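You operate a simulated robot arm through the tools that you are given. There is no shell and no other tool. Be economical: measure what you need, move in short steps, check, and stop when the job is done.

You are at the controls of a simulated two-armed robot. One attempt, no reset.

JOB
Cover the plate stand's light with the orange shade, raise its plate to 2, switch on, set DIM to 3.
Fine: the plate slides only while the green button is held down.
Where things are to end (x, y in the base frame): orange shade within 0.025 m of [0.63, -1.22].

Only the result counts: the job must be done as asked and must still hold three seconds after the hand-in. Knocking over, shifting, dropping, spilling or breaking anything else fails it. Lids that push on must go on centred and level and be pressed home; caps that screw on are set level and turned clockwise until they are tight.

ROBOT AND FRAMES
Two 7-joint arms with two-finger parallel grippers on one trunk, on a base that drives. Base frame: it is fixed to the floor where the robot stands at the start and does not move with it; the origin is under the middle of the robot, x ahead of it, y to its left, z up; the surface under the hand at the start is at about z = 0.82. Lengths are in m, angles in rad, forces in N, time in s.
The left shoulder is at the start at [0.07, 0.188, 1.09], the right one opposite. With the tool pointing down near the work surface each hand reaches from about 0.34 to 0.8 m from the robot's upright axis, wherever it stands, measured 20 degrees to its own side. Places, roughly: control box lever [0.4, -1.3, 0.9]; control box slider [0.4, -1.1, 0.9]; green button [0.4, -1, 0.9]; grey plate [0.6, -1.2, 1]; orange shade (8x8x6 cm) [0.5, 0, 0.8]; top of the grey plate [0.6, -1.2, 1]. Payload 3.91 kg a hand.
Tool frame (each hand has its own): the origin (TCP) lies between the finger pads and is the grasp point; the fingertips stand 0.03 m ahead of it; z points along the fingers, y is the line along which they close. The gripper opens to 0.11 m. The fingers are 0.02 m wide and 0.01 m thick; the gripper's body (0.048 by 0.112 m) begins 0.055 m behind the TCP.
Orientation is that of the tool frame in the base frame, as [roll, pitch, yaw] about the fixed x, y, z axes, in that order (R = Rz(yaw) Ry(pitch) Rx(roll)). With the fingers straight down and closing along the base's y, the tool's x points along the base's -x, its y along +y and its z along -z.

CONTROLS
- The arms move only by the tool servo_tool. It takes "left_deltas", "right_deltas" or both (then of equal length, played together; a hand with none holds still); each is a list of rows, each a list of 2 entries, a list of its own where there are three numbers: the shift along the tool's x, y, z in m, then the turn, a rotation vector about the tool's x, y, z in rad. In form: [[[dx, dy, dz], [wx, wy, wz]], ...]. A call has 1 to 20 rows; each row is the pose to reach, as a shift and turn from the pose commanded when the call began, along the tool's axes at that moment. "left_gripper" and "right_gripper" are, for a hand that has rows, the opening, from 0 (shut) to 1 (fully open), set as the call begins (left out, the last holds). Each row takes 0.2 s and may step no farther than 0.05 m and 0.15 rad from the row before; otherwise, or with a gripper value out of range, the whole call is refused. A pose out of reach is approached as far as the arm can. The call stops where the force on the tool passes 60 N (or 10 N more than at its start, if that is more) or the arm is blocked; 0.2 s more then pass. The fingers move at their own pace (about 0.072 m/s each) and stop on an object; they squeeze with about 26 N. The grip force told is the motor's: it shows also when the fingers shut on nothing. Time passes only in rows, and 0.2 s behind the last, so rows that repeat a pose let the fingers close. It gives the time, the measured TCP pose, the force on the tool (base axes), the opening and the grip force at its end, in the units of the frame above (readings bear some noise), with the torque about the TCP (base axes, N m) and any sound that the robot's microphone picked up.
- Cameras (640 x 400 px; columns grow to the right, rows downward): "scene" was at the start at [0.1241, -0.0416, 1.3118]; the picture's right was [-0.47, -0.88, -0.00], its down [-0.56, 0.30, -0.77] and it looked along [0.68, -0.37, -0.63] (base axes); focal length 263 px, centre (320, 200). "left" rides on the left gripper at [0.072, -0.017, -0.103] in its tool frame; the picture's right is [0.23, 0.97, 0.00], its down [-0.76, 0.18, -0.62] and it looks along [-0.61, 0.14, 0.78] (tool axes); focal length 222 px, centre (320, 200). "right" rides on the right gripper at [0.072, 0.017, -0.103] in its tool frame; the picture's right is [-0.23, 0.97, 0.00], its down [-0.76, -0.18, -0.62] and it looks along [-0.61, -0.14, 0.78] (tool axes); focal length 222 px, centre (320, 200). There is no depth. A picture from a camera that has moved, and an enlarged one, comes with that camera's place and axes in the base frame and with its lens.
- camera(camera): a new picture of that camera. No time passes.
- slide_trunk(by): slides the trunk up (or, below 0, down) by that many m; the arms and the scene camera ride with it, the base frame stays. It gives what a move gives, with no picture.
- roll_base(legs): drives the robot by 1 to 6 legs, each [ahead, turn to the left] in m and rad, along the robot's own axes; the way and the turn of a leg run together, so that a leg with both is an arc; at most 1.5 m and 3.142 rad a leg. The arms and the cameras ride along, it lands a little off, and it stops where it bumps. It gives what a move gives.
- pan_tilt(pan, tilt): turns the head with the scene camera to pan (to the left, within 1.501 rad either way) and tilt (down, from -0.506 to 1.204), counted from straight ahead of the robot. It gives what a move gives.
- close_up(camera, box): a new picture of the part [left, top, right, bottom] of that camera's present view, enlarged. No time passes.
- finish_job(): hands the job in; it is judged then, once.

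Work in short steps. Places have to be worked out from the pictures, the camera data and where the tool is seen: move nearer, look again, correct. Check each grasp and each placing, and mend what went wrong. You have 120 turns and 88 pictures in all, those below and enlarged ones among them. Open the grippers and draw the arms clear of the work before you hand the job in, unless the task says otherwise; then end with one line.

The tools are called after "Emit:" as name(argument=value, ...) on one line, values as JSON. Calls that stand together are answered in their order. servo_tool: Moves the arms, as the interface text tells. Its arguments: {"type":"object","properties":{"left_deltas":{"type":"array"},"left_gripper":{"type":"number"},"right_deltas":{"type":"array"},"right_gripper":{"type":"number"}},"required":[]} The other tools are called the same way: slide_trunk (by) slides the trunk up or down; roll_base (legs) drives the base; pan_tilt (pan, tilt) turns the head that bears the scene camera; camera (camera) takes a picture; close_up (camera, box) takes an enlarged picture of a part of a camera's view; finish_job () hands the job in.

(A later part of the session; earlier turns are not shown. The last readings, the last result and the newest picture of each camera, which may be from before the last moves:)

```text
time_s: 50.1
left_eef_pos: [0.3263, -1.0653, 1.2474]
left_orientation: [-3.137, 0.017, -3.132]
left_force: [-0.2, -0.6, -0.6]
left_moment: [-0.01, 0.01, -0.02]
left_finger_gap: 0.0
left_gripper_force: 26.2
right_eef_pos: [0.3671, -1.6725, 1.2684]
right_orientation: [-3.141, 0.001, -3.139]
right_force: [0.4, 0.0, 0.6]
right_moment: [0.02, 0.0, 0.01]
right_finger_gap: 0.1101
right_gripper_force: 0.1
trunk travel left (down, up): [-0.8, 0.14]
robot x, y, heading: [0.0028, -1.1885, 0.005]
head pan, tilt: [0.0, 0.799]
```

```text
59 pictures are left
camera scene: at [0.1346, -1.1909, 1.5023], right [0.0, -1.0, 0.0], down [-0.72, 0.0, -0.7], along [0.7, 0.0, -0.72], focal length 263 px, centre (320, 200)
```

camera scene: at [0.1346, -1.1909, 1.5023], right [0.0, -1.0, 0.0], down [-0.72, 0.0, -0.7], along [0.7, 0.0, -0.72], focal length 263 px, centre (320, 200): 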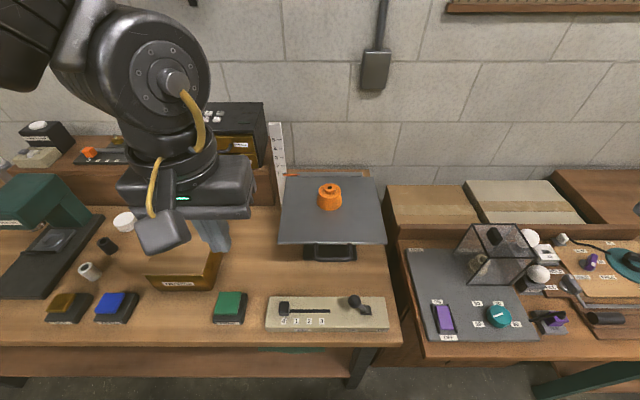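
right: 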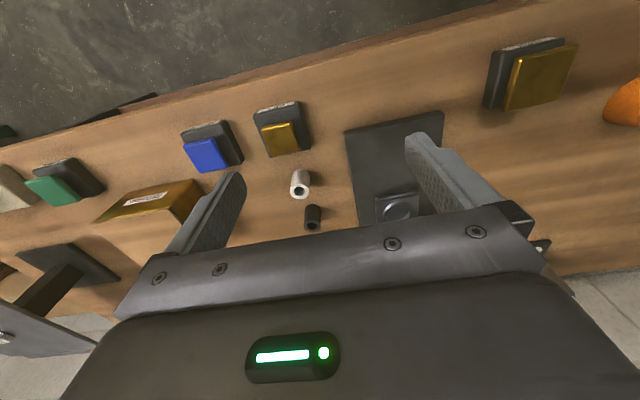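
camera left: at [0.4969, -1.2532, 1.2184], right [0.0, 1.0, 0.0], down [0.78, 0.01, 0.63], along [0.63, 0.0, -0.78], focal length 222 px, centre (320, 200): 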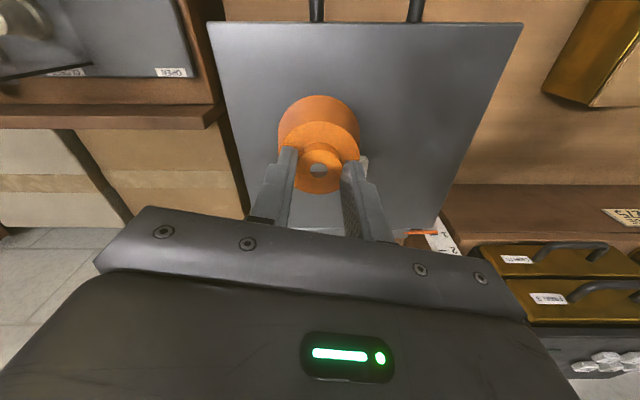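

The button is at about (0.398,-0.973). I lower the trunk by 0.15 and bring the left hand above the button, then look closely at the handle.

Emit:
slide_trunk(by=-0.15)

Emit:
servo_tool(left_deltas=[[[-0.02, 0.03, 0.01], [0, 0, 0]], [[-0.04, 0.06, 0.02], [0, 0, 0]], [[-0.072, 0.092, 0.04], [0, 0, 0]], [[-0.072, 0.092, 0.08], [0, 0, 0]], [[-0.072, 0.092, 0.11], [0, 0, 0]], [[-0.072, 0.092, 0.11], [0, 0, 0]]])

Emit:
camera(camera="scene")

Emit:
camera(camera="left")

```text
time_s: 51.9
left_eef_pos: [0.3266, -1.0632, 1.0964]
left_orientation: [-3.136, 0.016, -3.128]
left_force: [-0.7, 0.0, 0.0]
left_moment: [0.0, 0.04, -0.02]
left_finger_gap: 0.0
left_gripper_force: 25.9
right_eef_pos: [0.3658, -1.6742, 1.1194]
right_orientation: [3.141, -0.002, -3.137]
right_force: [0.3, -0.3, 0.0]
right_moment: [0.02, -0.03, -0.03]
right_finger_gap: 0.1101
right_gripper_force: 0.0
trunk travel left (down, up): [-0.65, 0.29]
robot x, y, heading: [0.0054, -1.1912, 0.007]
head pan, tilt: [0.0, 0.799]
```

```text
time_s: 53.2
left_eef_pos: [0.4002, -0.9712, 0.9856]
left_orientation: [-3.136, 0.016, -3.13]
left_force: [-0.6, 0.3, -1.1]
left_moment: [0.0, -0.05, -0.02]
left_finger_gap: 0.0001
left_gripper_force: 26.1
right_eef_pos: [0.3669, -1.6714, 1.1181]
right_orientation: [-3.141, 0.001, -3.139]
right_force: [0.0, 0.2, 0.6]
right_moment: [0.0, -0.01, 0.01]
right_finger_gap: 0.1098
right_gripper_force: 0.0
trunk travel left (down, up): [-0.65, 0.29]
robot x, y, heading: [0.0032, -1.1845, 0.002]
head pan, tilt: [0.0, 0.799]
```

```text
58 pictures are left
camera scene: at [0.1345, -1.1897, 1.3523], right [0.0, -1.0, 0.0], down [-0.72, 0.0, -0.7], along [0.7, 0.0, -0.72], focal length 263 px, centre (320, 200)
```

scene: 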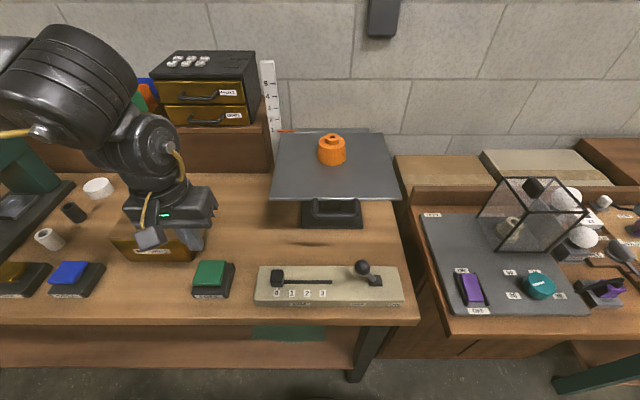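

```text
57 pictures are left
camera left: at [0.3266, -0.987, 1.0898], right [-0.24, 0.97, -0.01], down [0.75, 0.19, 0.63], along [0.62, 0.15, -0.77], focal length 222 px, centre (320, 200)
```

left: 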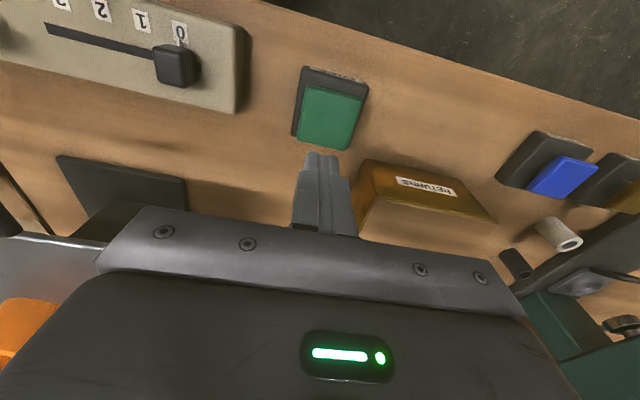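

Left hand is over the button. Now I enlarge the handle.

Emit:
close_up(camera="scene", box=[260, 120, 410, 240])

```text
3.33 times, centred on (335, 180) of scene
camera zoom: at [0.1345, -1.1897, 1.3523], right [0.0, -1.0, 0.0], down [-0.72, 0.0, -0.7], along [0.7, 0.0, -0.72], focal length 876 px, centre (270, 267)
```

zoom: 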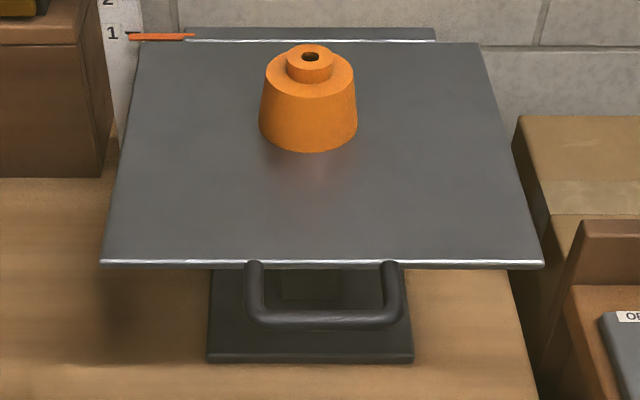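

The bar triangulates to about (0.465,-1.219,0.97), gap to the plate edge about 2 cm. I bring the right hand above it, turned a quarter so that it closes along x.

Emit:
servo_tool(right_deltas=[[[-0.008, 0.037, -0.01], [0, 0, 0.131]], [[-0.016, 0.074, -0.02], [0, 0, 0.262]], [[-0.024, 0.111, -0.03], [0, 0, 0.393]], [[-0.032, 0.148, -0.03], [0, 0, 0.524]], [[-0.04, 0.185, -0.03], [0, 0, 0.655]], [[-0.048, 0.222, -0.03], [0, 0, 0.785]], [[-0.056, 0.26, -0.03], [0, 0, 0.916]], [[-0.064, 0.297, -0.03], [0, 0, 1.047]], [[-0.072, 0.334, -0.03], [0, 0, 1.178]], [[-0.08, 0.371, -0.03], [0, 0, 1.309]], [[-0.088, 0.408, -0.03], [0, 0, 1.44]], [[-0.098, 0.446, -0.03], [0, 0, 1.57]], [[-0.098, 0.446, -0.03], [0, 0, 1.57]]], right_gripper=0.25)

Emit:
camera(camera="right")

Emit:
camera(camera="scene")

```text
time_s: 56.0
left_eef_pos: [0.3995, -0.9707, 0.9884]
left_orientation: [-3.137, 0.017, -3.131]
left_force: [1.0, 0.6, 0.8]
left_moment: [0.03, -0.01, 0.01]
left_finger_gap: 0.0001
left_gripper_force: 26.2
right_eef_pos: [0.5023, -1.7723, 1.1737]
right_orientation: [3.124, -0.018, 1.617]
right_force: [0.4, -0.5, 1.0]
right_moment: [-0.04, 0.02, -0.02]
right_finger_gap: 0.0275
right_gripper_force: 0.0
right hand out of reach, approached as far as the arm can: row 4, 5, 6, 7, 8, 9, 10, 11, 12, 13
trunk travel left (down, up): [-0.65, 0.29]
robot x, y, heading: [0.0012, -1.1877, 0.001]
head pan, tilt: [0.0, 0.799]
```

```text
55 pictures are left
camera right: at [0.5134, -1.7021, 1.2775], right [0.98, -0.18, 0.01], down [-0.15, -0.78, 0.61], along [-0.1, -0.6, -0.79], focal length 222 px, centre (320, 200)
```

right: 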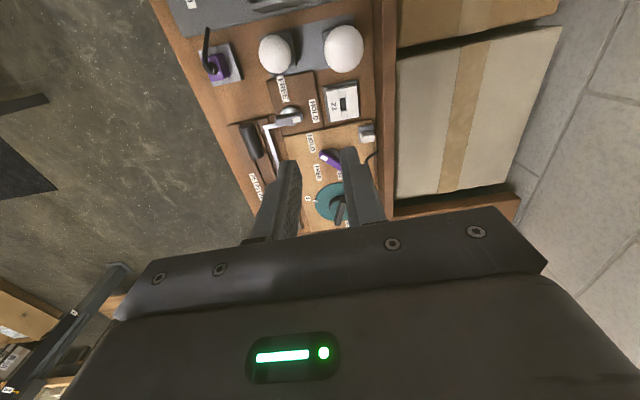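

```text
54 pictures are left
camera scene: at [0.1332, -1.1904, 1.3525], right [0.0, -1.0, 0.0], down [-0.72, 0.0, -0.7], along [0.7, 0.0, -0.72], focal length 263 px, centre (320, 200)
```

scene: 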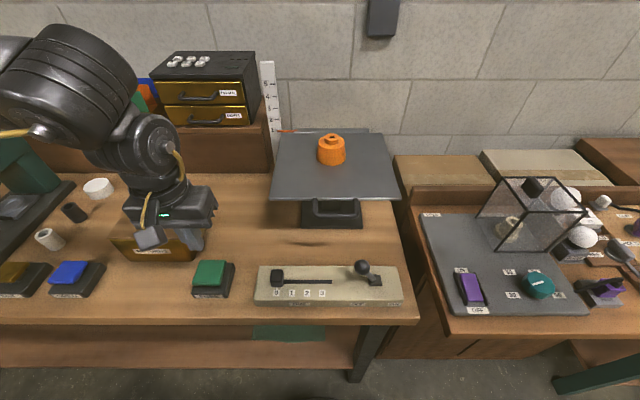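

The wrist limits that turn the same way as on the left arm; I turn the right hand back and then the other way.

Emit:
servo_tool(right_deltas=[[[0.01, -0.008, 0], [0.0, 0, -0.13]], [[0.02, -0.016, 0], [0, 0, -0.26]], [[0.03, -0.024, 0], [0, 0, -0.39]], [[0.04, -0.032, 0], [0, 0, -0.52]], [[0.055, -0.04, 0], [0, 0, -0.65]], [[0.07, -0.048, 0], [0, 0, -0.78]], [[0.085, -0.056, 0], [0, 0, -0.91]], [[0.1, -0.064, 0], [0, 0, -1.04]], [[0.115, -0.072, 0], [0, 0, -1.17]], [[0.13, -0.08, 0], [0, 0, -1.3]], [[0.145, -0.088, 0], [0, 0, -1.43]], [[0.154, -0.093, 0], [0, 0, -1.56]], [[0.154, -0.093, 0], [0, 0, -1.6]]])

```text
time_s: 58.9
left_eef_pos: [0.3997, -0.9704, 0.9872]
left_orientation: [-3.135, 0.015, -3.128]
left_force: [1.0, 0.3, 1.3]
left_moment: [0.0, 0.03, 0.05]
left_finger_gap: 0.0001
left_gripper_force: 26.2
right_eef_pos: [0.3993, -1.6031, 1.1743]
right_orientation: [-3.141, 0.0, -3.105]
right_force: [0.8, -0.5, 0.2]
right_moment: [0.01, 0.0, 0.01]
right_finger_gap: 0.0274
right_gripper_force: 0.1
trunk travel left (down, up): [-0.65, 0.29]
robot x, y, heading: [0.0042, -1.1913, 0.002]
head pan, tilt: [0.0, 0.799]
```

Orientation is clean again. Now turn the other way while moving over the handle.

Emit:
servo_tool(right_deltas=[[[-0.006, 0.032, 0], [0, 0, -0.128]], [[-0.013, 0.064, 0], [0, 0, -0.256]], [[-0.02, 0.096, 0], [0, 0, -0.384]], [[-0.026, 0.127, 0], [0, 0, -0.512]], [[-0.033, 0.159, 0], [0, 0, -0.64]], [[-0.04, 0.19, 0], [0, 0, -0.768]], [[-0.046, 0.222, 0], [0, 0, -0.896]], [[-0.052, 0.254, 0], [0, 0, -1.024]], [[-0.059, 0.286, 0], [0, 0, -1.152]], [[-0.065, 0.318, 0], [0, 0, -1.28]], [[-0.072, 0.35, 0.01], [0, 0, -1.408]], [[-0.078, 0.381, 0.02], [0, 0, -1.534]], [[-0.078, 0.381, 0.03], [0, 0, -1.534]]])

Emit:
camera(camera="right")

Emit:
camera(camera="scene")

```text
time_s: 61.6
left_eef_pos: [0.3999, -0.9704, 0.9876]
left_orientation: [-3.135, 0.017, -3.13]
left_force: [0.6, 0.9, -0.4]
left_moment: [0.01, 0.01, 0.03]
left_finger_gap: 0.0
left_gripper_force: 25.7
right_eef_pos: [0.4061, -1.4015, 1.1367]
right_orientation: [-3.141, 0.004, -1.571]
right_force: [-0.1, -0.8, -1.0]
right_moment: [-0.03, 0.02, -0.01]
right_finger_gap: 0.0278
right_gripper_force: 0.0
right hand out of reach, approached as far as the arm can: row 6, 7, 8, 9, 10, 11, 12, 13
trunk travel left (down, up): [-0.65, 0.29]
robot x, y, heading: [0.0055, -1.1911, 0.004]
head pan, tilt: [0.0, 0.799]
```

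```text
53 pictures are left
camera right: at [0.3899, -1.4747, 1.2393], right [-0.97, 0.23, 0.0], down [0.18, 0.76, 0.63], along [0.14, 0.61, -0.78], focal length 222 px, centre (320, 200)
```

right: 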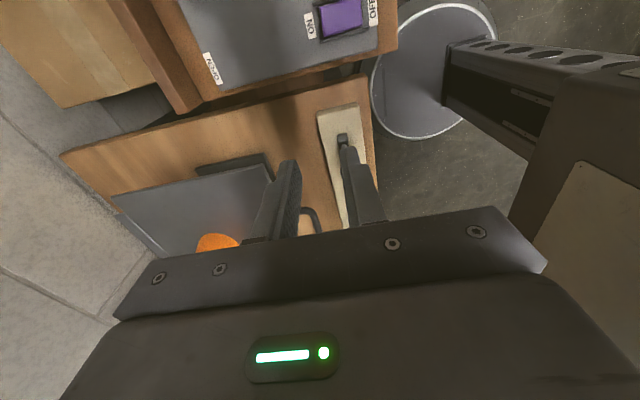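

```text
52 pictures are left
camera scene: at [0.1345, -1.1894, 1.3523], right [0.0, -1.0, 0.0], down [-0.72, 0.0, -0.7], along [0.7, 0.0, -0.72], focal length 263 px, centre (320, 200)
```

scene: 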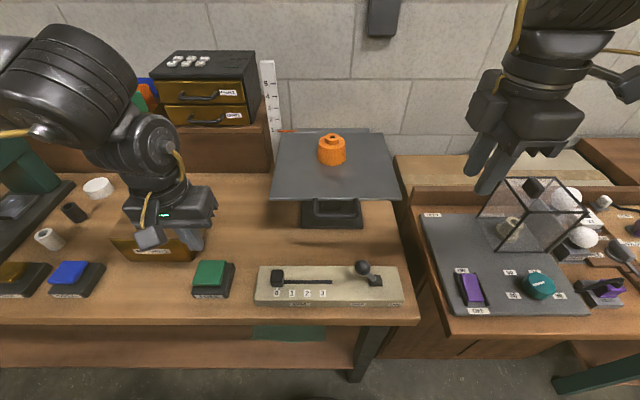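

At this yaw the arm cannot reach the bar, but the handle's right leg runs along x at y≈-1.258, so I can grip that with the ordinary yaw. I turn the hand back and move above it, opening to 5.5 cm.

Emit:
servo_tool(right_deltas=[[[0, 0, 0], [0, 0, 0.13]], [[0, 0, 0], [0, 0, 0.26]], [[0, 0, 0], [0, 0, 0.39]], [[0, 0, 0], [0, 0, 0.52]], [[0, 0, 0], [0, 0, 0.65]], [[0, 0, 0], [0, 0, 0.78]], [[0, 0, 0], [0, 0, 0.91]], [[-0.025, -0.012, 0], [0, 0, 1.04]], [[-0.05, -0.024, 0], [0, 0, 1.17]], [[-0.075, -0.036, 0], [0, 0, 1.3]], [[-0.1, -0.048, 0], [0, 0, 1.43]], [[-0.125, -0.06, 0], [0, 0, 1.56]], [[-0.1435, -0.068, 0], [0, 0, 1.57]], [[-0.1435, -0.068, 0], [0, 0, 1.57]]], right_gripper=0.5)

Emit:
camera(camera="right")

```text
time_s: 64.7
left_eef_pos: [0.3993, -0.9715, 0.9873]
left_orientation: [-3.136, 0.016, -3.127]
left_force: [0.1, 0.5, -0.6]
left_moment: [-0.04, 0.03, 0.02]
left_finger_gap: 0.0
left_gripper_force: 25.9
right_eef_pos: [0.4374, -1.4109, 1.1185]
right_orientation: [3.132, 0.006, -3.138]
right_force: [0.3, -0.5, 0.6]
right_moment: [0.0, -0.01, 0.01]
right_finger_gap: 0.055
right_gripper_force: 0.0
right hand out of reach, approached as far as the arm can: row 8, 9, 10, 11, 12, 13, 14
trunk travel left (down, up): [-0.65, 0.29]
robot x, y, heading: [0.0053, -1.1912, 0.004]
head pan, tilt: [0.0, 0.799]
```

```text
51 pictures are left
camera right: at [0.3645, -1.3947, 1.2208], right [0.22, 0.97, 0.01], down [0.76, -0.18, 0.63], along [0.61, -0.13, -0.78], focal length 222 px, centre (320, 200)
```

right: 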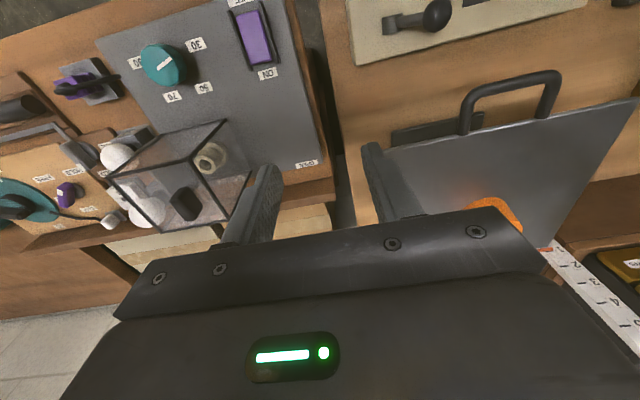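

Still stuck at y≈-1.41 though the yaw is ordinary again; I test whether the arm moves on from this pose with a plain shift.

Emit:
servo_tool(right_deltas=[[[0.02, 0.03, 0], [0, 0, 0]], [[0.02, 0.06, 0], [0, 0, 0]], [[0.02, 0.09, 0], [0, 0, 0]], [[0.02, 0.12, 0], [0, 0, 0]], [[0.0, 0.15, 0], [0, 0, 0]], [[0.0, 0.15, 0], [0, 0, 0]]])

```text
time_s: 66.0
left_eef_pos: [0.4, -0.9704, 0.9876]
left_orientation: [-3.136, 0.016, -3.13]
left_force: [0.4, 0.2, -0.5]
left_moment: [0.0, -0.01, -0.02]
left_finger_gap: 0.0
left_gripper_force: 26.5
right_eef_pos: [0.4335, -1.4127, 1.1264]
right_orientation: [3.136, 0.001, 3.14]
right_force: [-0.4, 0.3, 1.1]
right_moment: [0.01, 0.0, 0.0]
right_finger_gap: 0.0548
right_gripper_force: 0.1
right hand out of reach, approached as far as the arm can: row 1, 2, 3, 4, 5, 6
trunk travel left (down, up): [-0.65, 0.29]
robot x, y, heading: [0.0107, -1.1914, 0.004]
head pan, tilt: [0.0, 0.799]
```

The right arm is kept from the centre but is free further to its own side, so I shift the whole robot about 0.2 m to the left. I raise the trunk first, then back off at an angle and return.

Emit:
slide_trunk(by=0.15)

Emit:
roll_base(legs=[[0, -1.0], [-0.235, 0], [0, 1.0], [0.127, 0]])

Emit:
camera(camera="scene")

```text
time_s: 67.8
left_eef_pos: [0.4, -0.97, 1.1363]
left_orientation: [-3.136, 0.014, -3.13]
left_force: [0.1, -0.3, 0.0]
left_moment: [-0.02, -0.05, -0.02]
left_finger_gap: 0.0
left_gripper_force: 26.0
right_eef_pos: [0.4345, -1.4139, 1.2761]
right_orientation: [3.137, 0.003, 3.141]
right_force: [-0.3, 0.2, -0.1]
right_moment: [0.0, 0.01, -0.01]
right_finger_gap: 0.0552
right_gripper_force: 0.1
trunk travel left (down, up): [-0.8, 0.14]
robot x, y, heading: [0.0043, -1.1877, 0.004]
head pan, tilt: [0.0, 0.799]
```

```text
time_s: 75.6
left_eef_pos: [0.398, -0.7707, 1.1382]
left_orientation: [-3.136, 0.016, -3.136]
left_force: [0.9, 0.0, 0.6]
left_moment: [-0.05, 0.01, 0.0]
left_finger_gap: 0.0003
left_gripper_force: 26.0
right_eef_pos: [0.4292, -1.2126, 1.2777]
right_orientation: [3.137, 0.004, 3.136]
right_force: [-0.8, -0.5, -0.4]
right_moment: [-0.02, -0.04, -0.03]
right_finger_gap: 0.0549
right_gripper_force: 0.1
trunk travel left (down, up): [-0.8, 0.14]
robot x, y, heading: [0.0045, -0.9854, -0.003]
head pan, tilt: [0.0, 0.799]
```

```text
50 pictures are left
camera scene: at [0.1313, -0.9872, 1.5025], right [0.0, -1.0, 0.0], down [-0.72, 0.0, -0.7], along [0.7, 0.0, -0.72], focal length 263 px, centre (320, 200)
```

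scene: 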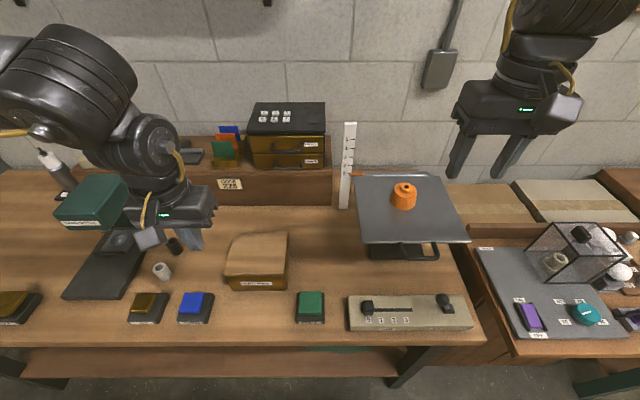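

Robot now at y≈-0.985. I lower the trunk again, move the left hand over the button and the right one above the handle's right leg.

Emit:
slide_trunk(by=-0.15)

Emit:
servo_tool(left_deltas=[[[0, -0.04, 0], [0, 0, 0]], [[0, -0.08, 0], [0, 0, 0]], [[0, -0.12, 0], [0, 0, 0]], [[0, -0.16, 0], [0, 0, 0]], [[0, -0.198, 0], [0, 0, 0]], [[0, -0.198, 0], [0, 0, 0]]], right_deltas=[[[-0.01, -0.01, 0], [0, 0, 0]], [[-0.02, -0.02, 0], [0, 0, 0]], [[-0.03, -0.03, 0], [0, 0, 0]], [[-0.04, -0.04, 0], [0, 0, 0]], [[-0.045, -0.045, 0.02], [0, 0, 0]], [[-0.045, -0.045, 0.03], [0, 0, 0]]])

Emit:
close_up(camera="right", box=[160, 0, 480, 200])

Emit:
camera(camera="scene")

```text
time_s: 77.3
left_eef_pos: [0.3992, -0.7691, 0.9882]
left_orientation: [-3.138, 0.015, -3.135]
left_force: [1.1, -0.2, -0.2]
left_moment: [0.03, 0.0, -0.01]
left_finger_gap: 0.0
left_gripper_force: 25.8
right_eef_pos: [0.4304, -1.2127, 1.1258]
right_orientation: [3.135, 0.002, 3.137]
right_force: [-0.3, 0.5, -0.1]
right_moment: [0.02, 0.01, 0.02]
right_finger_gap: 0.055
right_gripper_force: 0.0
trunk travel left (down, up): [-0.65, 0.29]
robot x, y, heading: [0.0083, -0.9873, -0.003]
head pan, tilt: [0.0, 0.799]
```

```text
time_s: 78.7
left_eef_pos: [0.4023, -0.9684, 0.9889]
left_orientation: [-3.137, 0.015, -3.135]
left_force: [0.5, -0.3, 0.0]
left_moment: [0.01, 0.02, 0.03]
left_finger_gap: 0.0
left_gripper_force: 26.1
right_eef_pos: [0.4743, -1.2556, 1.0982]
right_orientation: [3.138, 0.004, 3.135]
right_force: [0.3, 0.9, 0.5]
right_moment: [-0.03, 0.0, -0.02]
right_finger_gap: 0.055
right_gripper_force: 0.1
trunk travel left (down, up): [-0.65, 0.29]
robot x, y, heading: [0.0036, -0.9871, 0.002]
head pan, tilt: [0.0, 0.799]
```

```text
2.00 times, centred on (320, 100) of right
camera zoom: at [0.4017, -1.2401, 1.2006], right [0.23, 0.97, 0.0], down [0.76, -0.19, 0.62], along [0.61, -0.14, -0.78], focal length 444 px, centre (320, 400)
```

zoom: 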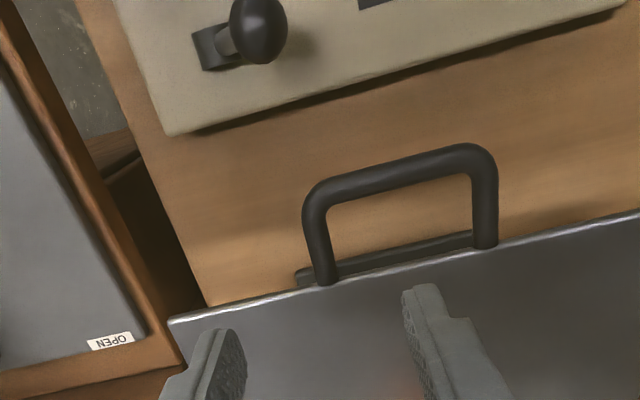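

```text
48 pictures are left
camera scene: at [0.1332, -0.9859, 1.3523], right [0.0, -1.0, 0.0], down [-0.72, 0.0, -0.7], along [0.7, 0.0, -0.72], focal length 263 px, centre (320, 200)
```

scene: 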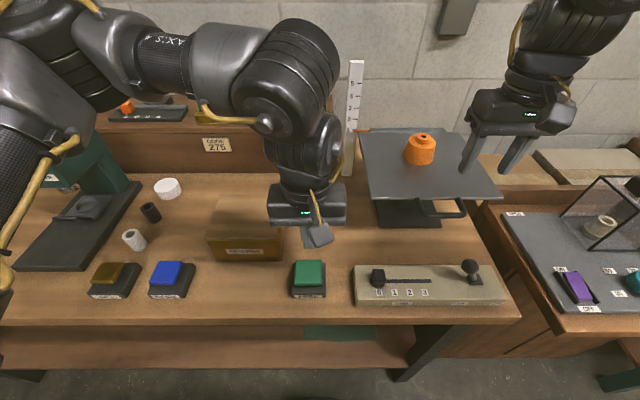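

Both hands reach. The right leg is at (0.477,-1.257), z≈0.972; I lower the right hand astride it.

Emit:
servo_tool(right_deltas=[[[-0.001, -0.001, 0.04], [0, 0, 0]], [[-0.001, -0.001, 0.08], [0, 0, 0]], [[-0.001, -0.001, 0.105], [0, 0, 0]], [[-0.001, -0.001, 0.126], [0, 0, 0]], [[-0.001, -0.001, 0.126], [0, 0, 0]]])

Emit:
close_up(camera="right", box=[160, 40, 480, 240])

```text
time_s: 79.9
left_eef_pos: [0.4009, -0.9681, 0.99]
left_orientation: [-3.136, 0.018, -3.137]
left_force: [0.1, 1.1, -0.2]
left_moment: [0.02, -0.01, 0.02]
left_finger_gap: 0.0001
left_gripper_force: 25.9
right_eef_pos: [0.4767, -1.2594, 0.9716]
right_orientation: [3.136, 0.004, 3.135]
right_force: [0.1, -0.1, -0.7]
right_moment: [-0.02, -0.04, -0.01]
right_finger_gap: 0.0549
right_gripper_force: 0.1
trunk travel left (down, up): [-0.65, 0.29]
robot x, y, heading: [-0.0007, -0.9863, 0.001]
head pan, tilt: [0.0, 0.799]
```

```text
2.00 times, centred on (320, 140) of right
camera zoom: at [0.4039, -1.2425, 1.0748], right [0.23, 0.97, 0.01], down [0.76, -0.19, 0.62], along [0.61, -0.14, -0.78], focal length 444 px, centre (320, 320)
```

zoom: 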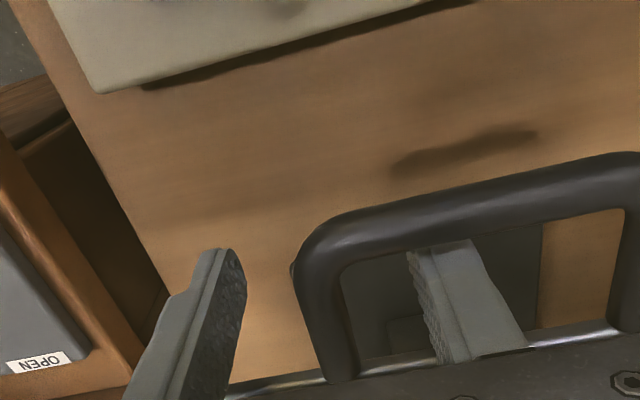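

The fingers stand astride the leg. I close on it.

Emit:
servo_tool(right_deltas=[[[0, 0.001, 0], [0, 0, 0]], [[0, 0.001, 0], [0, 0, 0]], [[0, 0.001, 0], [0, 0, 0]], [[0, 0.001, 0], [0, 0, 0]]], right_gripper=0)

Emit:
close_up(camera="left", box=[160, 20, 480, 240])

```text
time_s: 80.9
left_eef_pos: [0.4018, -0.9672, 0.9896]
left_orientation: [-3.136, 0.016, -3.134]
left_force: [0.8, -0.2, 0.2]
left_moment: [-0.01, 0.02, -0.01]
left_finger_gap: 0.0002
left_gripper_force: 26.4
right_eef_pos: [0.4766, -1.2571, 0.9717]
right_orientation: [3.139, 0.001, 3.135]
right_force: [-1.5, 9.9, -3.5]
right_moment: [-0.08, -0.04, -0.9]
right_finger_gap: 0.012
right_gripper_force: 44.8
trunk travel left (down, up): [-0.65, 0.29]
robot x, y, heading: [0.0042, -0.9811, 0.001]
head pan, tilt: [0.0, 0.799]
```

```text
1.82 times, centred on (320, 130) of left
camera zoom: at [0.3285, -0.9832, 1.0926], right [-0.23, 0.97, -0.01], down [0.75, 0.19, 0.63], along [0.62, 0.14, -0.77], focal length 404 px, centre (320, 327)
```

zoom: 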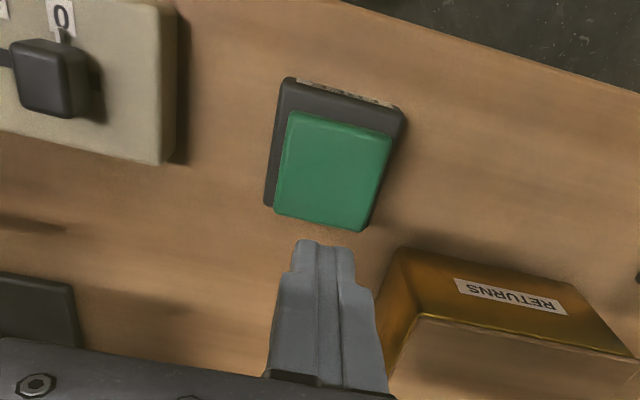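

Leg gripped (12 mm). Now I lower the closed left fingers onto the green button.

Emit:
servo_tool(left_deltas=[[[0.002, 0.003, 0.03], [0, 0, 0]], [[0.002, 0.003, 0.06], [0, 0, 0]], [[0.002, 0.003, 0.08], [0, 0, 0]], [[0.002, 0.003, 0.085], [0, 0, 0]]])

Emit:
close_up(camera="left", box=[160, 20, 480, 240])

```text
time_s: 81.9
left_eef_pos: [0.4024, -0.9639, 0.9036]
left_orientation: [-3.135, 0.015, -3.137]
left_force: [0.4, 0.3, -0.2]
left_moment: [0.01, -0.04, 0.0]
left_finger_gap: 0.0002
left_gripper_force: 26.3
right_eef_pos: [0.4765, -1.2573, 0.9711]
right_orientation: [3.138, 0.0, 3.134]
right_force: [-0.8, 11.0, -6.1]
right_moment: [-0.1, -0.03, -0.93]
right_finger_gap: 0.0118
right_gripper_force: 44.9
trunk travel left (down, up): [-0.65, 0.29]
robot x, y, heading: [0.0053, -0.989, -0.004]
head pan, tilt: [0.0, 0.799]
```

```text
1.82 times, centred on (320, 130) of left
camera zoom: at [0.3289, -0.9792, 1.0063], right [-0.23, 0.97, -0.01], down [0.75, 0.19, 0.63], along [0.62, 0.14, -0.77], focal length 404 px, centre (320, 327)
```

zoom: 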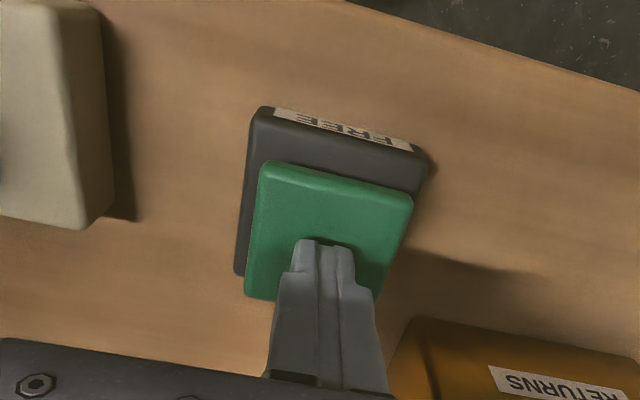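

The fingertips are just over the middle of the button. I press on in small steps, watching the force.

Emit:
servo_tool(left_deltas=[[[0.001, 0, 0.004], [0, 0, 0]], [[0.001, 0, 0.008], [0, 0, 0]], [[0.001, 0, 0.012], [0, 0, 0]]])

```text
time_s: 82.7
left_eef_pos: [0.3999, -0.9633, 0.891]
left_orientation: [-3.136, 0.016, -3.136]
left_force: [-0.9, 1.8, 5.5]
left_moment: [0.06, 0.08, -0.02]
left_finger_gap: 0.0
left_gripper_force: 26.2
right_eef_pos: [0.4759, -1.2567, 0.9728]
right_orientation: [3.139, 0.003, 3.133]
right_force: [1.7, 10.0, -0.2]
right_moment: [-0.02, 1.19, -0.9]
right_finger_gap: 0.0118
right_gripper_force: 45.0
trunk travel left (down, up): [-0.65, 0.29]
robot x, y, heading: [0.0062, -0.9826, -0.005]
head pan, tilt: [0.0, 0.799]
```

Button contact at 5.5 N. I press a bit deeper.

Emit:
servo_tool(left_deltas=[[[0, 0, 0.002], [0, 0, 0]], [[0, 0, 0.004], [0, 0, 0]], [[0, 0, 0.004], [0, 0, 0]]])

Emit:
close_up(camera="left", box=[160, 20, 480, 240])

```text
time_s: 83.5
left_eef_pos: [0.3999, -0.9639, 0.8875]
left_orientation: [-3.136, 0.016, -3.137]
left_force: [-4.7, 5.8, 16.3]
left_moment: [0.17, 0.21, -0.07]
left_finger_gap: 0.0
left_gripper_force: 25.6
right_eef_pos: [0.4758, -1.2572, 0.9733]
right_orientation: [3.138, 0.004, 3.135]
right_force: [7.9, 5.3, -1.7]
right_moment: [-0.03, 0.82, -0.94]
right_finger_gap: 0.0117
right_gripper_force: 44.6
trunk travel left (down, up): [-0.65, 0.29]
robot x, y, heading: [0.0031, -0.9852, -0.003]
head pan, tilt: [0.0, 0.799]
```

```text
1.82 times, centred on (320, 130) of left
camera zoom: at [0.3267, -0.98, 0.9898], right [-0.23, 0.97, -0.01], down [0.75, 0.19, 0.63], along [0.62, 0.14, -0.77], focal length 404 px, centre (320, 327)
```

zoom: 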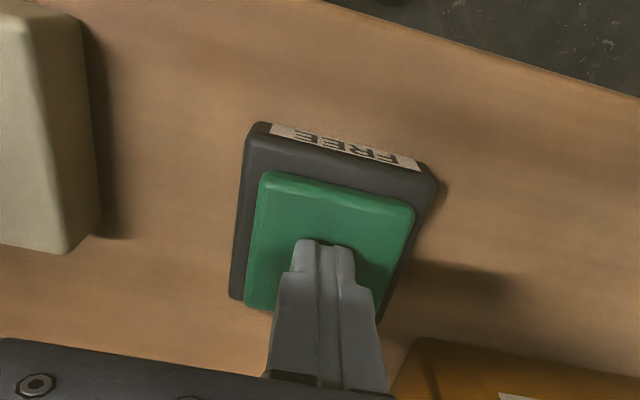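

The button is down. I lift the handle 1 cm first to test that the plate slides.

Emit:
servo_tool(right_deltas=[[[0, 0, -0.003], [0, 0, 0]], [[0, 0, -0.006], [0, 0, 0]], [[0, 0, -0.01], [0, 0, 0]], [[0, 0, -0.01], [0, 0, 0]]])

Emit:
close_up(camera="scene", box=[330, 50, 520, 230])

```text
time_s: 84.5
left_eef_pos: [0.401, -0.9643, 0.8869]
left_orientation: [-3.137, 0.016, -3.135]
left_force: [-2.5, 11.3, 23.5]
left_moment: [0.35, 0.23, -0.09]
left_finger_gap: 0.0001
left_gripper_force: 26.0
right_eef_pos: [0.4759, -1.2576, 0.9822]
right_orientation: [3.139, 0.003, 3.134]
right_force: [11.4, -4.6, -0.4]
right_moment: [-0.02, -0.69, -0.96]
right_finger_gap: 0.012
right_gripper_force: 44.9
trunk travel left (down, up): [-0.65, 0.29]
robot x, y, heading: [0.0039, -0.9879, 0.0]
head pan, tilt: [0.0, 0.799]
```

```text
2.22 times, centred on (425, 140) of scene
camera zoom: at [0.133, -0.9865, 1.3524], right [0.0, -1.0, 0.0], down [-0.72, 0.0, -0.7], along [0.7, 0.0, -0.72], focal length 584 px, centre (87, 333)
```

zoom: 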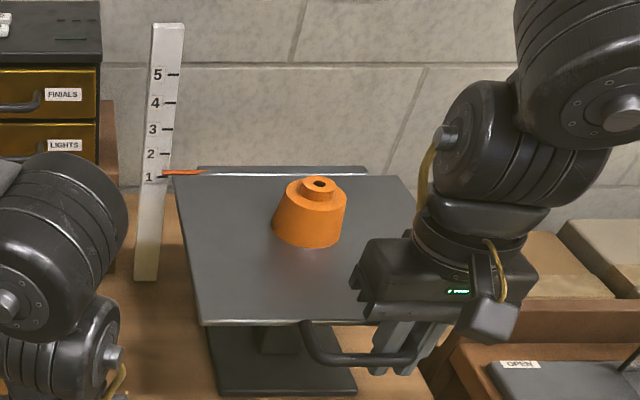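

The plate slides with little force; the pointer left mark 1. I lift on by 1.8 cm.

Emit:
servo_tool(right_deltas=[[[0, 0, -0.005], [0, 0, 0]], [[0, 0, -0.01], [0, 0, 0]], [[0, 0, -0.015], [0, 0, 0]], [[0, 0, -0.018], [0, 0, 0]], [[0, 0, -0.018], [0, 0, 0]]])

Emit:
close_up(camera="scene", box=[340, 80, 420, 140])

```text
time_s: 85.7
left_eef_pos: [0.4005, -0.9649, 0.887]
left_orientation: [-3.136, 0.013, -3.136]
left_force: [-3.9, 10.5, 27.8]
left_moment: [0.27, 0.3, -0.04]
left_finger_gap: 0.0
left_gripper_force: 26.3
right_eef_pos: [0.4765, -1.2563, 0.9981]
right_orientation: [3.137, 0.002, 3.136]
right_force: [18.2, -5.9, -0.5]
right_moment: [0.02, -0.22, -0.88]
right_finger_gap: 0.0118
right_gripper_force: 45.3
trunk travel left (down, up): [-0.65, 0.29]
robot x, y, heading: [0.0024, -0.9843, 0.002]
head pan, tilt: [0.0, 0.799]
```

```text
6.67 times, centred on (380, 110) of scene
camera zoom: at [0.1338, -0.987, 1.3523], right [0.0, -1.0, 0.0], down [-0.72, 0.0, -0.7], along [0.7, 0.0, -0.72], focal length 1752 px, centre (-80, 800)
```

zoom: 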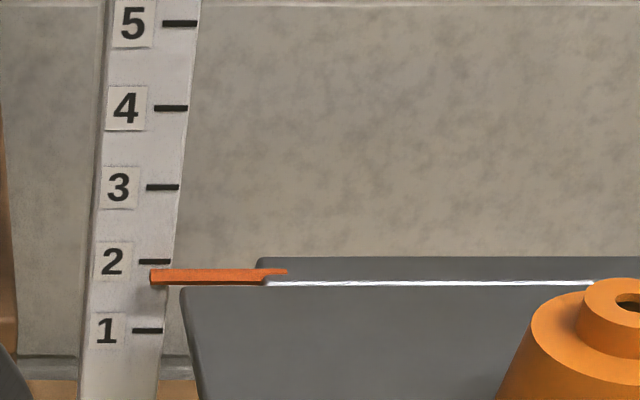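

The pointer is about 3.5 mm below mark 2 (mark spacing 30 mm, hand risen 26.5 mm). I lift 3.5 mm more.

Emit:
servo_tool(right_deltas=[[[0, 0, -0.002], [0, 0, 0]], [[0, 0, -0.0035], [0, 0, 0]], [[0, 0, -0.0035], [0, 0, 0]]])

Emit:
close_up(camera="scene", box=[340, 80, 420, 140])

```text
time_s: 86.5
left_eef_pos: [0.4016, -0.9666, 0.8875]
left_orientation: [-3.138, 0.015, -3.136]
left_force: [-6.7, 8.0, 32.2]
left_moment: [0.21, 0.4, -0.03]
left_finger_gap: 0.0
left_gripper_force: 26.1
right_eef_pos: [0.4756, -1.2561, 1.0011]
right_orientation: [3.138, 0.003, 3.134]
right_force: [23.8, -5.2, -1.0]
right_moment: [0.07, 0.52, -0.9]
right_finger_gap: 0.0119
right_gripper_force: 45.4
trunk travel left (down, up): [-0.65, 0.29]
robot x, y, heading: [0.0012, -0.9865, -0.0]
head pan, tilt: [0.0, 0.799]
```

```text
6.67 times, centred on (380, 110) of scene
camera zoom: at [0.1342, -0.9872, 1.3523], right [0.0, -1.0, 0.0], down [-0.72, 0.0, -0.7], along [0.7, 0.0, -0.72], focal length 1752 px, centre (-80, 800)
```

zoom: 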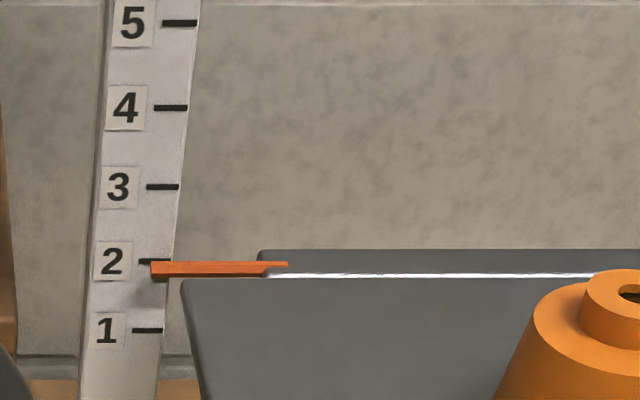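

The pointer now stands to mark 2 as it stood to mark 1 before. I release the button while the right hand holds.

Emit:
servo_tool(left_deltas=[[[0, 0, -0.01], [0, 0, 0]], [[0, 0, -0.03], [0, 0, 0]], [[0, 0, -0.07], [0, 0, 0]], [[0, 0, -0.1], [0, 0, 0]]])

Emit:
servo_tool(right_deltas=[[[0, 0, 0], [0, 0, 0]], [[0, 0, 0], [0, 0, 0]], [[0, 0, 0], [0, 0, 0]]], right_gripper=0.5)

Emit:
close_up(camera="scene", box=[340, 80, 420, 140])

Emit:
close_up(camera="right", box=[160, 40, 480, 240])

```text
time_s: 87.5
left_eef_pos: [0.3992, -0.9647, 0.9871]
left_orientation: [-3.14, 0.012, -3.135]
left_force: [-0.4, 0.5, 0.2]
left_moment: [-0.02, 0.0, -0.01]
left_finger_gap: 0.0
left_gripper_force: 26.1
right_eef_pos: [0.4764, -1.2574, 1.001]
right_orientation: [3.137, 0.0, 3.135]
right_force: [9.4, 1.5, -0.3]
right_moment: [0.0, 0.02, -0.9]
right_finger_gap: 0.012
right_gripper_force: 45.7
trunk travel left (down, up): [-0.65, 0.29]
robot x, y, heading: [0.0057, -0.9885, -0.001]
head pan, tilt: [0.0, 0.799]
```

```text
time_s: 88.3
left_eef_pos: [0.3976, -0.9652, 0.9878]
left_orientation: [-3.136, 0.016, -3.137]
left_force: [-0.2, -0.5, 0.3]
left_moment: [-0.01, 0.0, -0.03]
left_finger_gap: 0.0004
left_gripper_force: 26.1
right_eef_pos: [0.4751, -1.2569, 1.0009]
right_orientation: [3.136, 0.002, 3.134]
right_force: [-0.3, -0.4, 0.6]
right_moment: [0.01, 0.0, 0.04]
right_finger_gap: 0.0551
right_gripper_force: 0.1
trunk travel left (down, up): [-0.65, 0.29]
robot x, y, heading: [0.002, -0.9859, -0.003]
head pan, tilt: [0.0, 0.799]
```

```text
6.67 times, centred on (380, 110) of scene
camera zoom: at [0.1327, -0.9874, 1.3523], right [0.0, -1.0, 0.0], down [-0.72, 0.0, -0.7], along [0.7, 0.0, -0.72], focal length 1752 px, centre (-80, 800)
```

zoom: 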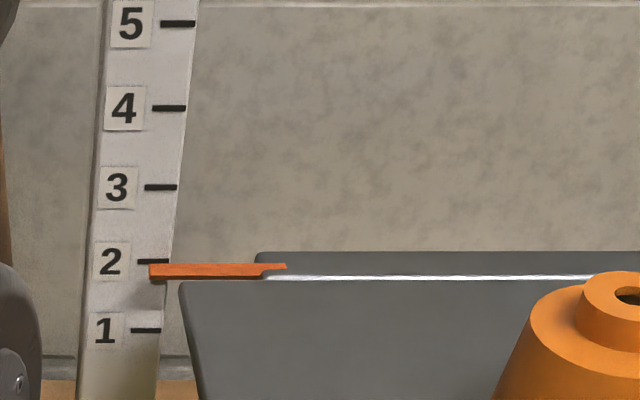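

```text
2.00 times, centred on (320, 140) of right
camera zoom: at [0.4024, -1.2402, 1.1042], right [0.23, 0.97, 0.01], down [0.76, -0.19, 0.62], along [0.61, -0.14, -0.78], focal length 444 px, centre (320, 320)
```

zoom: 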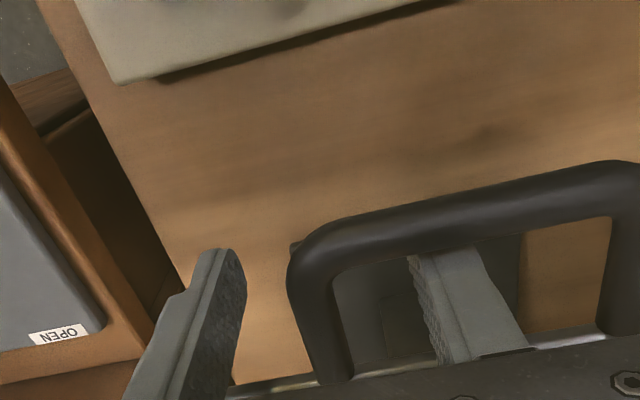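

The plate stayed at 2 after release. I lift the right hand out and look at the lever from above it.

Emit:
servo_tool(right_deltas=[[[0, 0, -0.04], [0, 0, 0]], [[0, 0, -0.08], [0, 0, 0]], [[0.02, 0.005, -0.1], [0, 0, 0]], [[0.05, 0.015, -0.1], [0, 0, 0]], [[0.087, 0.025, -0.1], [0, 0, 0]], [[0.087, 0.025, -0.08], [0, 0, 0]], [[0.087, 0.025, -0.04], [0, 0, 0]]])

Emit:
servo_tool(right_deltas=[[[0, 0, 0], [0, 0, 0]], [[0, 0, 0], [0, 0, 0]], [[0, 0, 0], [0, 0, 0]]], right_gripper=0)

Emit:
camera(camera="right")

Emit:
close_up(camera="scene", box=[340, 180, 540, 320])

```text
time_s: 89.9
left_eef_pos: [0.3977, -0.9642, 0.9876]
left_orientation: [-3.137, 0.015, -3.136]
left_force: [-0.4, 0.8, -0.3]
left_moment: [0.01, -0.01, 0.01]
left_finger_gap: 0.0002
left_gripper_force: 26.2
right_eef_pos: [0.4258, -1.2418, 1.1036]
right_orientation: [3.136, 0.002, 3.134]
right_force: [0.2, 0.0, -0.4]
right_moment: [0.01, 0.0, -0.01]
right_finger_gap: 0.055
right_gripper_force: 0.0
right hand out of reach, approached as far as the arm can: row 5, 6, 7
trunk travel left (down, up): [-0.65, 0.29]
robot x, y, heading: [0.0054, -0.9915, -0.001]
head pan, tilt: [0.0, 0.799]
```

```text
time_s: 90.7
left_eef_pos: [0.3994, -0.965, 0.9859]
left_orientation: [-3.136, 0.017, -3.135]
left_force: [-0.3, 0.5, 0.2]
left_moment: [0.01, 0.01, 0.02]
left_finger_gap: 0.0
left_gripper_force: 25.8
right_eef_pos: [0.4266, -1.2416, 1.1026]
right_orientation: [3.138, 0.003, 3.134]
right_force: [0.3, -1.4, 0.4]
right_moment: [0.02, 0.04, 0.0]
right_finger_gap: 0.0003
right_gripper_force: 26.2
trunk travel left (down, up): [-0.65, 0.29]
robot x, y, heading: [0.0044, -0.9858, -0.001]
head pan, tilt: [0.0, 0.799]
```

```text
38 pictures are left
camera right: at [0.3529, -1.2244, 1.2054], right [0.23, 0.97, 0.01], down [0.76, -0.19, 0.62], along [0.61, -0.14, -0.78], focal length 222 px, centre (320, 200)
```

right: 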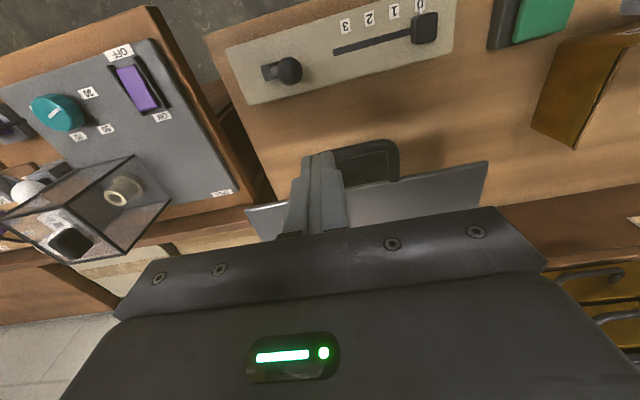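

```text
2.86 times, centred on (440, 250) of scene
camera zoom: at [0.133, -0.9872, 1.3523], right [0.0, -1.0, 0.0], down [-0.72, 0.0, -0.7], along [0.7, 0.0, -0.72], focal length 751 px, centre (-23, 57)
```

zoom: 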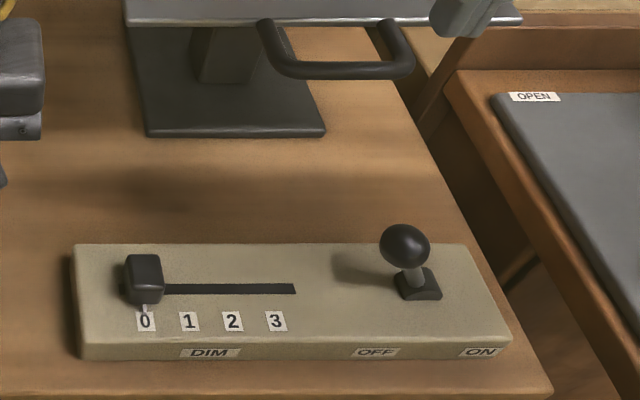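

The hand is too high relative to the shoulder to fold in; I raise the trunk 0.15 and then bring the hand down and back to (0.388,-1.228).

Emit:
slide_trunk(by=0.15)

Emit:
servo_tool(right_deltas=[[[0, 0, 0.04], [0, 0, 0]], [[0.01, 0, 0.08], [0, 0, 0]], [[0.02, 0.005, 0.12], [0, 0, 0]], [[0.039, 0.013, 0.14], [0, 0, 0]], [[0.039, 0.013, 0.14], [0, 0, 0]]])

```text
time_s: 92.5
left_eef_pos: [0.3985, -0.9642, 1.1373]
left_orientation: [-3.138, 0.016, -3.138]
left_force: [-0.1, 0.2, 0.2]
left_moment: [0.02, -0.01, 0.01]
left_finger_gap: 0.0001
left_gripper_force: 25.7
right_eef_pos: [0.4252, -1.2417, 1.2528]
right_orientation: [3.136, 0.003, 3.133]
right_force: [0.4, -0.3, 0.0]
right_moment: [0.0, 0.03, -0.01]
right_finger_gap: 0.0
right_gripper_force: 25.8
trunk travel left (down, up): [-0.8, 0.14]
robot x, y, heading: [0.0051, -0.9873, -0.004]
head pan, tilt: [0.0, 0.799]
```

```text
time_s: 93.7
left_eef_pos: [0.4012, -0.9658, 1.1368]
left_orientation: [-3.138, 0.015, -3.138]
left_force: [0.4, 0.1, -0.7]
left_moment: [0.03, 0.08, -0.02]
left_finger_gap: 0.0
left_gripper_force: 26.3
right_eef_pos: [0.4205, -1.286, 1.12]
right_orientation: [3.133, -0.001, 3.138]
right_force: [-0.1, -0.6, -0.9]
right_moment: [0.04, 0.04, 0.01]
right_finger_gap: 0.0
right_gripper_force: 26.4
right hand out of reach, approached as far as the arm can: row 1, 2, 3, 4, 5
trunk travel left (down, up): [-0.8, 0.14]
robot x, y, heading: [0.0005, -0.9848, -0.004]
head pan, tilt: [0.0, 0.799]
```

The right arm is at its inner limit here. I will work the lever and slider with the left hand instead, so I fold the right hand away outward and up and shift the robot back to y≈-1.25.

Emit:
servo_tool(right_deltas=[[[0, -0.02, -0.03], [0, 0, 0]], [[0, -0.05, -0.06], [0, 0, 0]], [[0.01, -0.08, -0.1], [0, 0, 0]], [[0.02, -0.12, -0.1], [0, 0, 0]], [[0.03, -0.15, -0.1], [0, 0, 0]]])

Emit:
roll_base(legs=[[0, -1.571], [0.265, 0], [0, 1.571]])

Emit:
camera(camera="scene")

```text
refused: row 3 steps farther than a row can; nothing moved
```

```text
time_s: 103.2
left_eef_pos: [0.4, -1.2304, 1.1371]
left_orientation: [-3.138, 0.017, -3.136]
left_force: [0.8, 0.6, 0.5]
left_moment: [-0.02, -0.02, -0.01]
left_finger_gap: 0.0001
left_gripper_force: 25.9
right_eef_pos: [0.42, -1.5522, 1.1206]
right_orientation: [3.131, -0.003, -3.14]
right_force: [-0.6, 0.1, 0.3]
right_moment: [-0.01, 0.01, 0.05]
right_finger_gap: 0.0
right_gripper_force: 25.5
trunk travel left (down, up): [-0.8, 0.14]
robot x, y, heading: [0.0033, -1.255, -0.003]
head pan, tilt: [0.0, 0.799]
```

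```text
36 pictures are left
camera scene: at [0.1343, -1.2561, 1.5023], right [0.0, -1.0, 0.0], down [-0.72, 0.0, -0.7], along [0.7, 0.0, -0.72], focal length 263 px, centre (320, 200)
```

scene: 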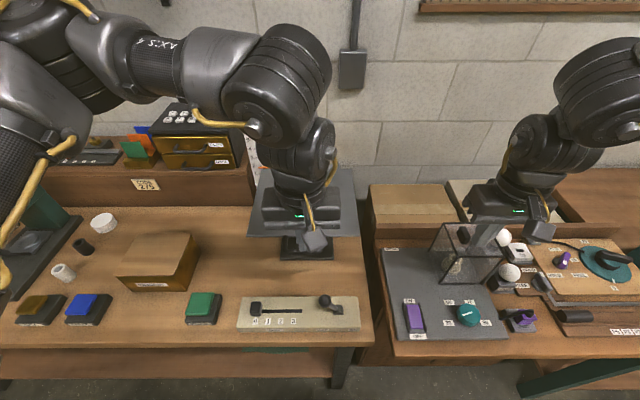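

The drive happened though the arm move was refused; nothing was touched. I now lift the right hand clear, up and outward.

Emit:
servo_tool(right_deltas=[[[0, 0, -0.04], [0, 0, 0]], [[0, 0, -0.08], [0, 0, 0]], [[0.01, -0.02, -0.12], [0, 0, 0]], [[0.03, -0.05, -0.13], [0, 0, 0]], [[0.05, -0.08, -0.13], [0, 0, 0]], [[0.07, -0.11, -0.13], [0, 0, 0]], [[0.07, -0.15, -0.13], [0, 0, 0]]])

Emit:
slide_trunk(by=-0.12)

Emit:
camera(camera="left")

Emit:
camera(camera="scene")

```text
time_s: 104.8
left_eef_pos: [0.399, -1.2314, 1.1372]
left_orientation: [-3.138, 0.016, -3.138]
left_force: [0.7, -0.4, 0.8]
left_moment: [0.01, 0.0, -0.02]
left_finger_gap: 0.0
left_gripper_force: 25.8
right_eef_pos: [0.3518, -1.7036, 1.2462]
right_orientation: [3.132, -0.001, 3.141]
right_force: [0.0, -0.6, -0.6]
right_moment: [0.02, -0.02, 0.0]
right_finger_gap: 0.0
right_gripper_force: 26.3
trunk travel left (down, up): [-0.8, 0.14]
robot x, y, heading: [0.0057, -1.2533, -0.005]
head pan, tilt: [0.0, 0.799]
```

```text
time_s: 106.3
left_eef_pos: [0.3985, -1.2292, 1.0172]
left_orientation: [-3.136, 0.015, -3.139]
left_force: [-0.8, 0.2, 0.3]
left_moment: [0.0, 0.03, -0.02]
left_finger_gap: 0.0
left_gripper_force: 26.1
right_eef_pos: [0.3533, -1.7001, 1.1279]
right_orientation: [3.132, -0.001, -3.141]
right_force: [0.0, 0.3, 0.1]
right_moment: [0.01, -0.01, 0.01]
right_finger_gap: 0.0001
right_gripper_force: 26.0
trunk travel left (down, up): [-0.68, 0.26]
robot x, y, heading: [0.0051, -1.2523, -0.003]
head pan, tilt: [0.0, 0.799]
```

```text
35 pictures are left
camera left: at [0.3256, -1.2456, 1.1197], right [-0.23, 0.97, -0.01], down [0.75, 0.18, 0.63], along [0.62, 0.14, -0.77], focal length 222 px, centre (320, 200)
```

left: 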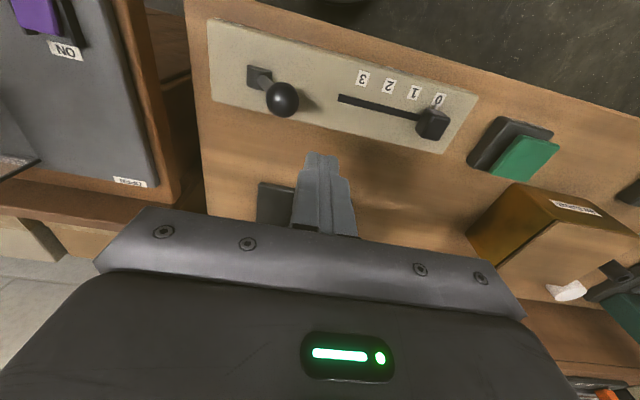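

```text
34 pictures are left
camera scene: at [0.134, -1.2556, 1.3824], right [0.0, -1.0, 0.0], down [-0.72, 0.0, -0.7], along [0.7, 0.0, -0.72], focal length 263 px, centre (320, 200)
```

scene: 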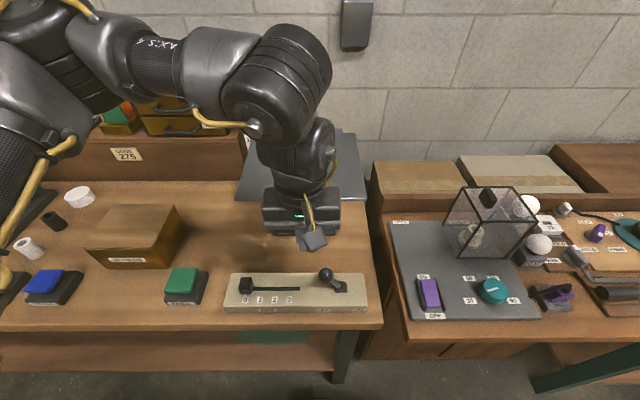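

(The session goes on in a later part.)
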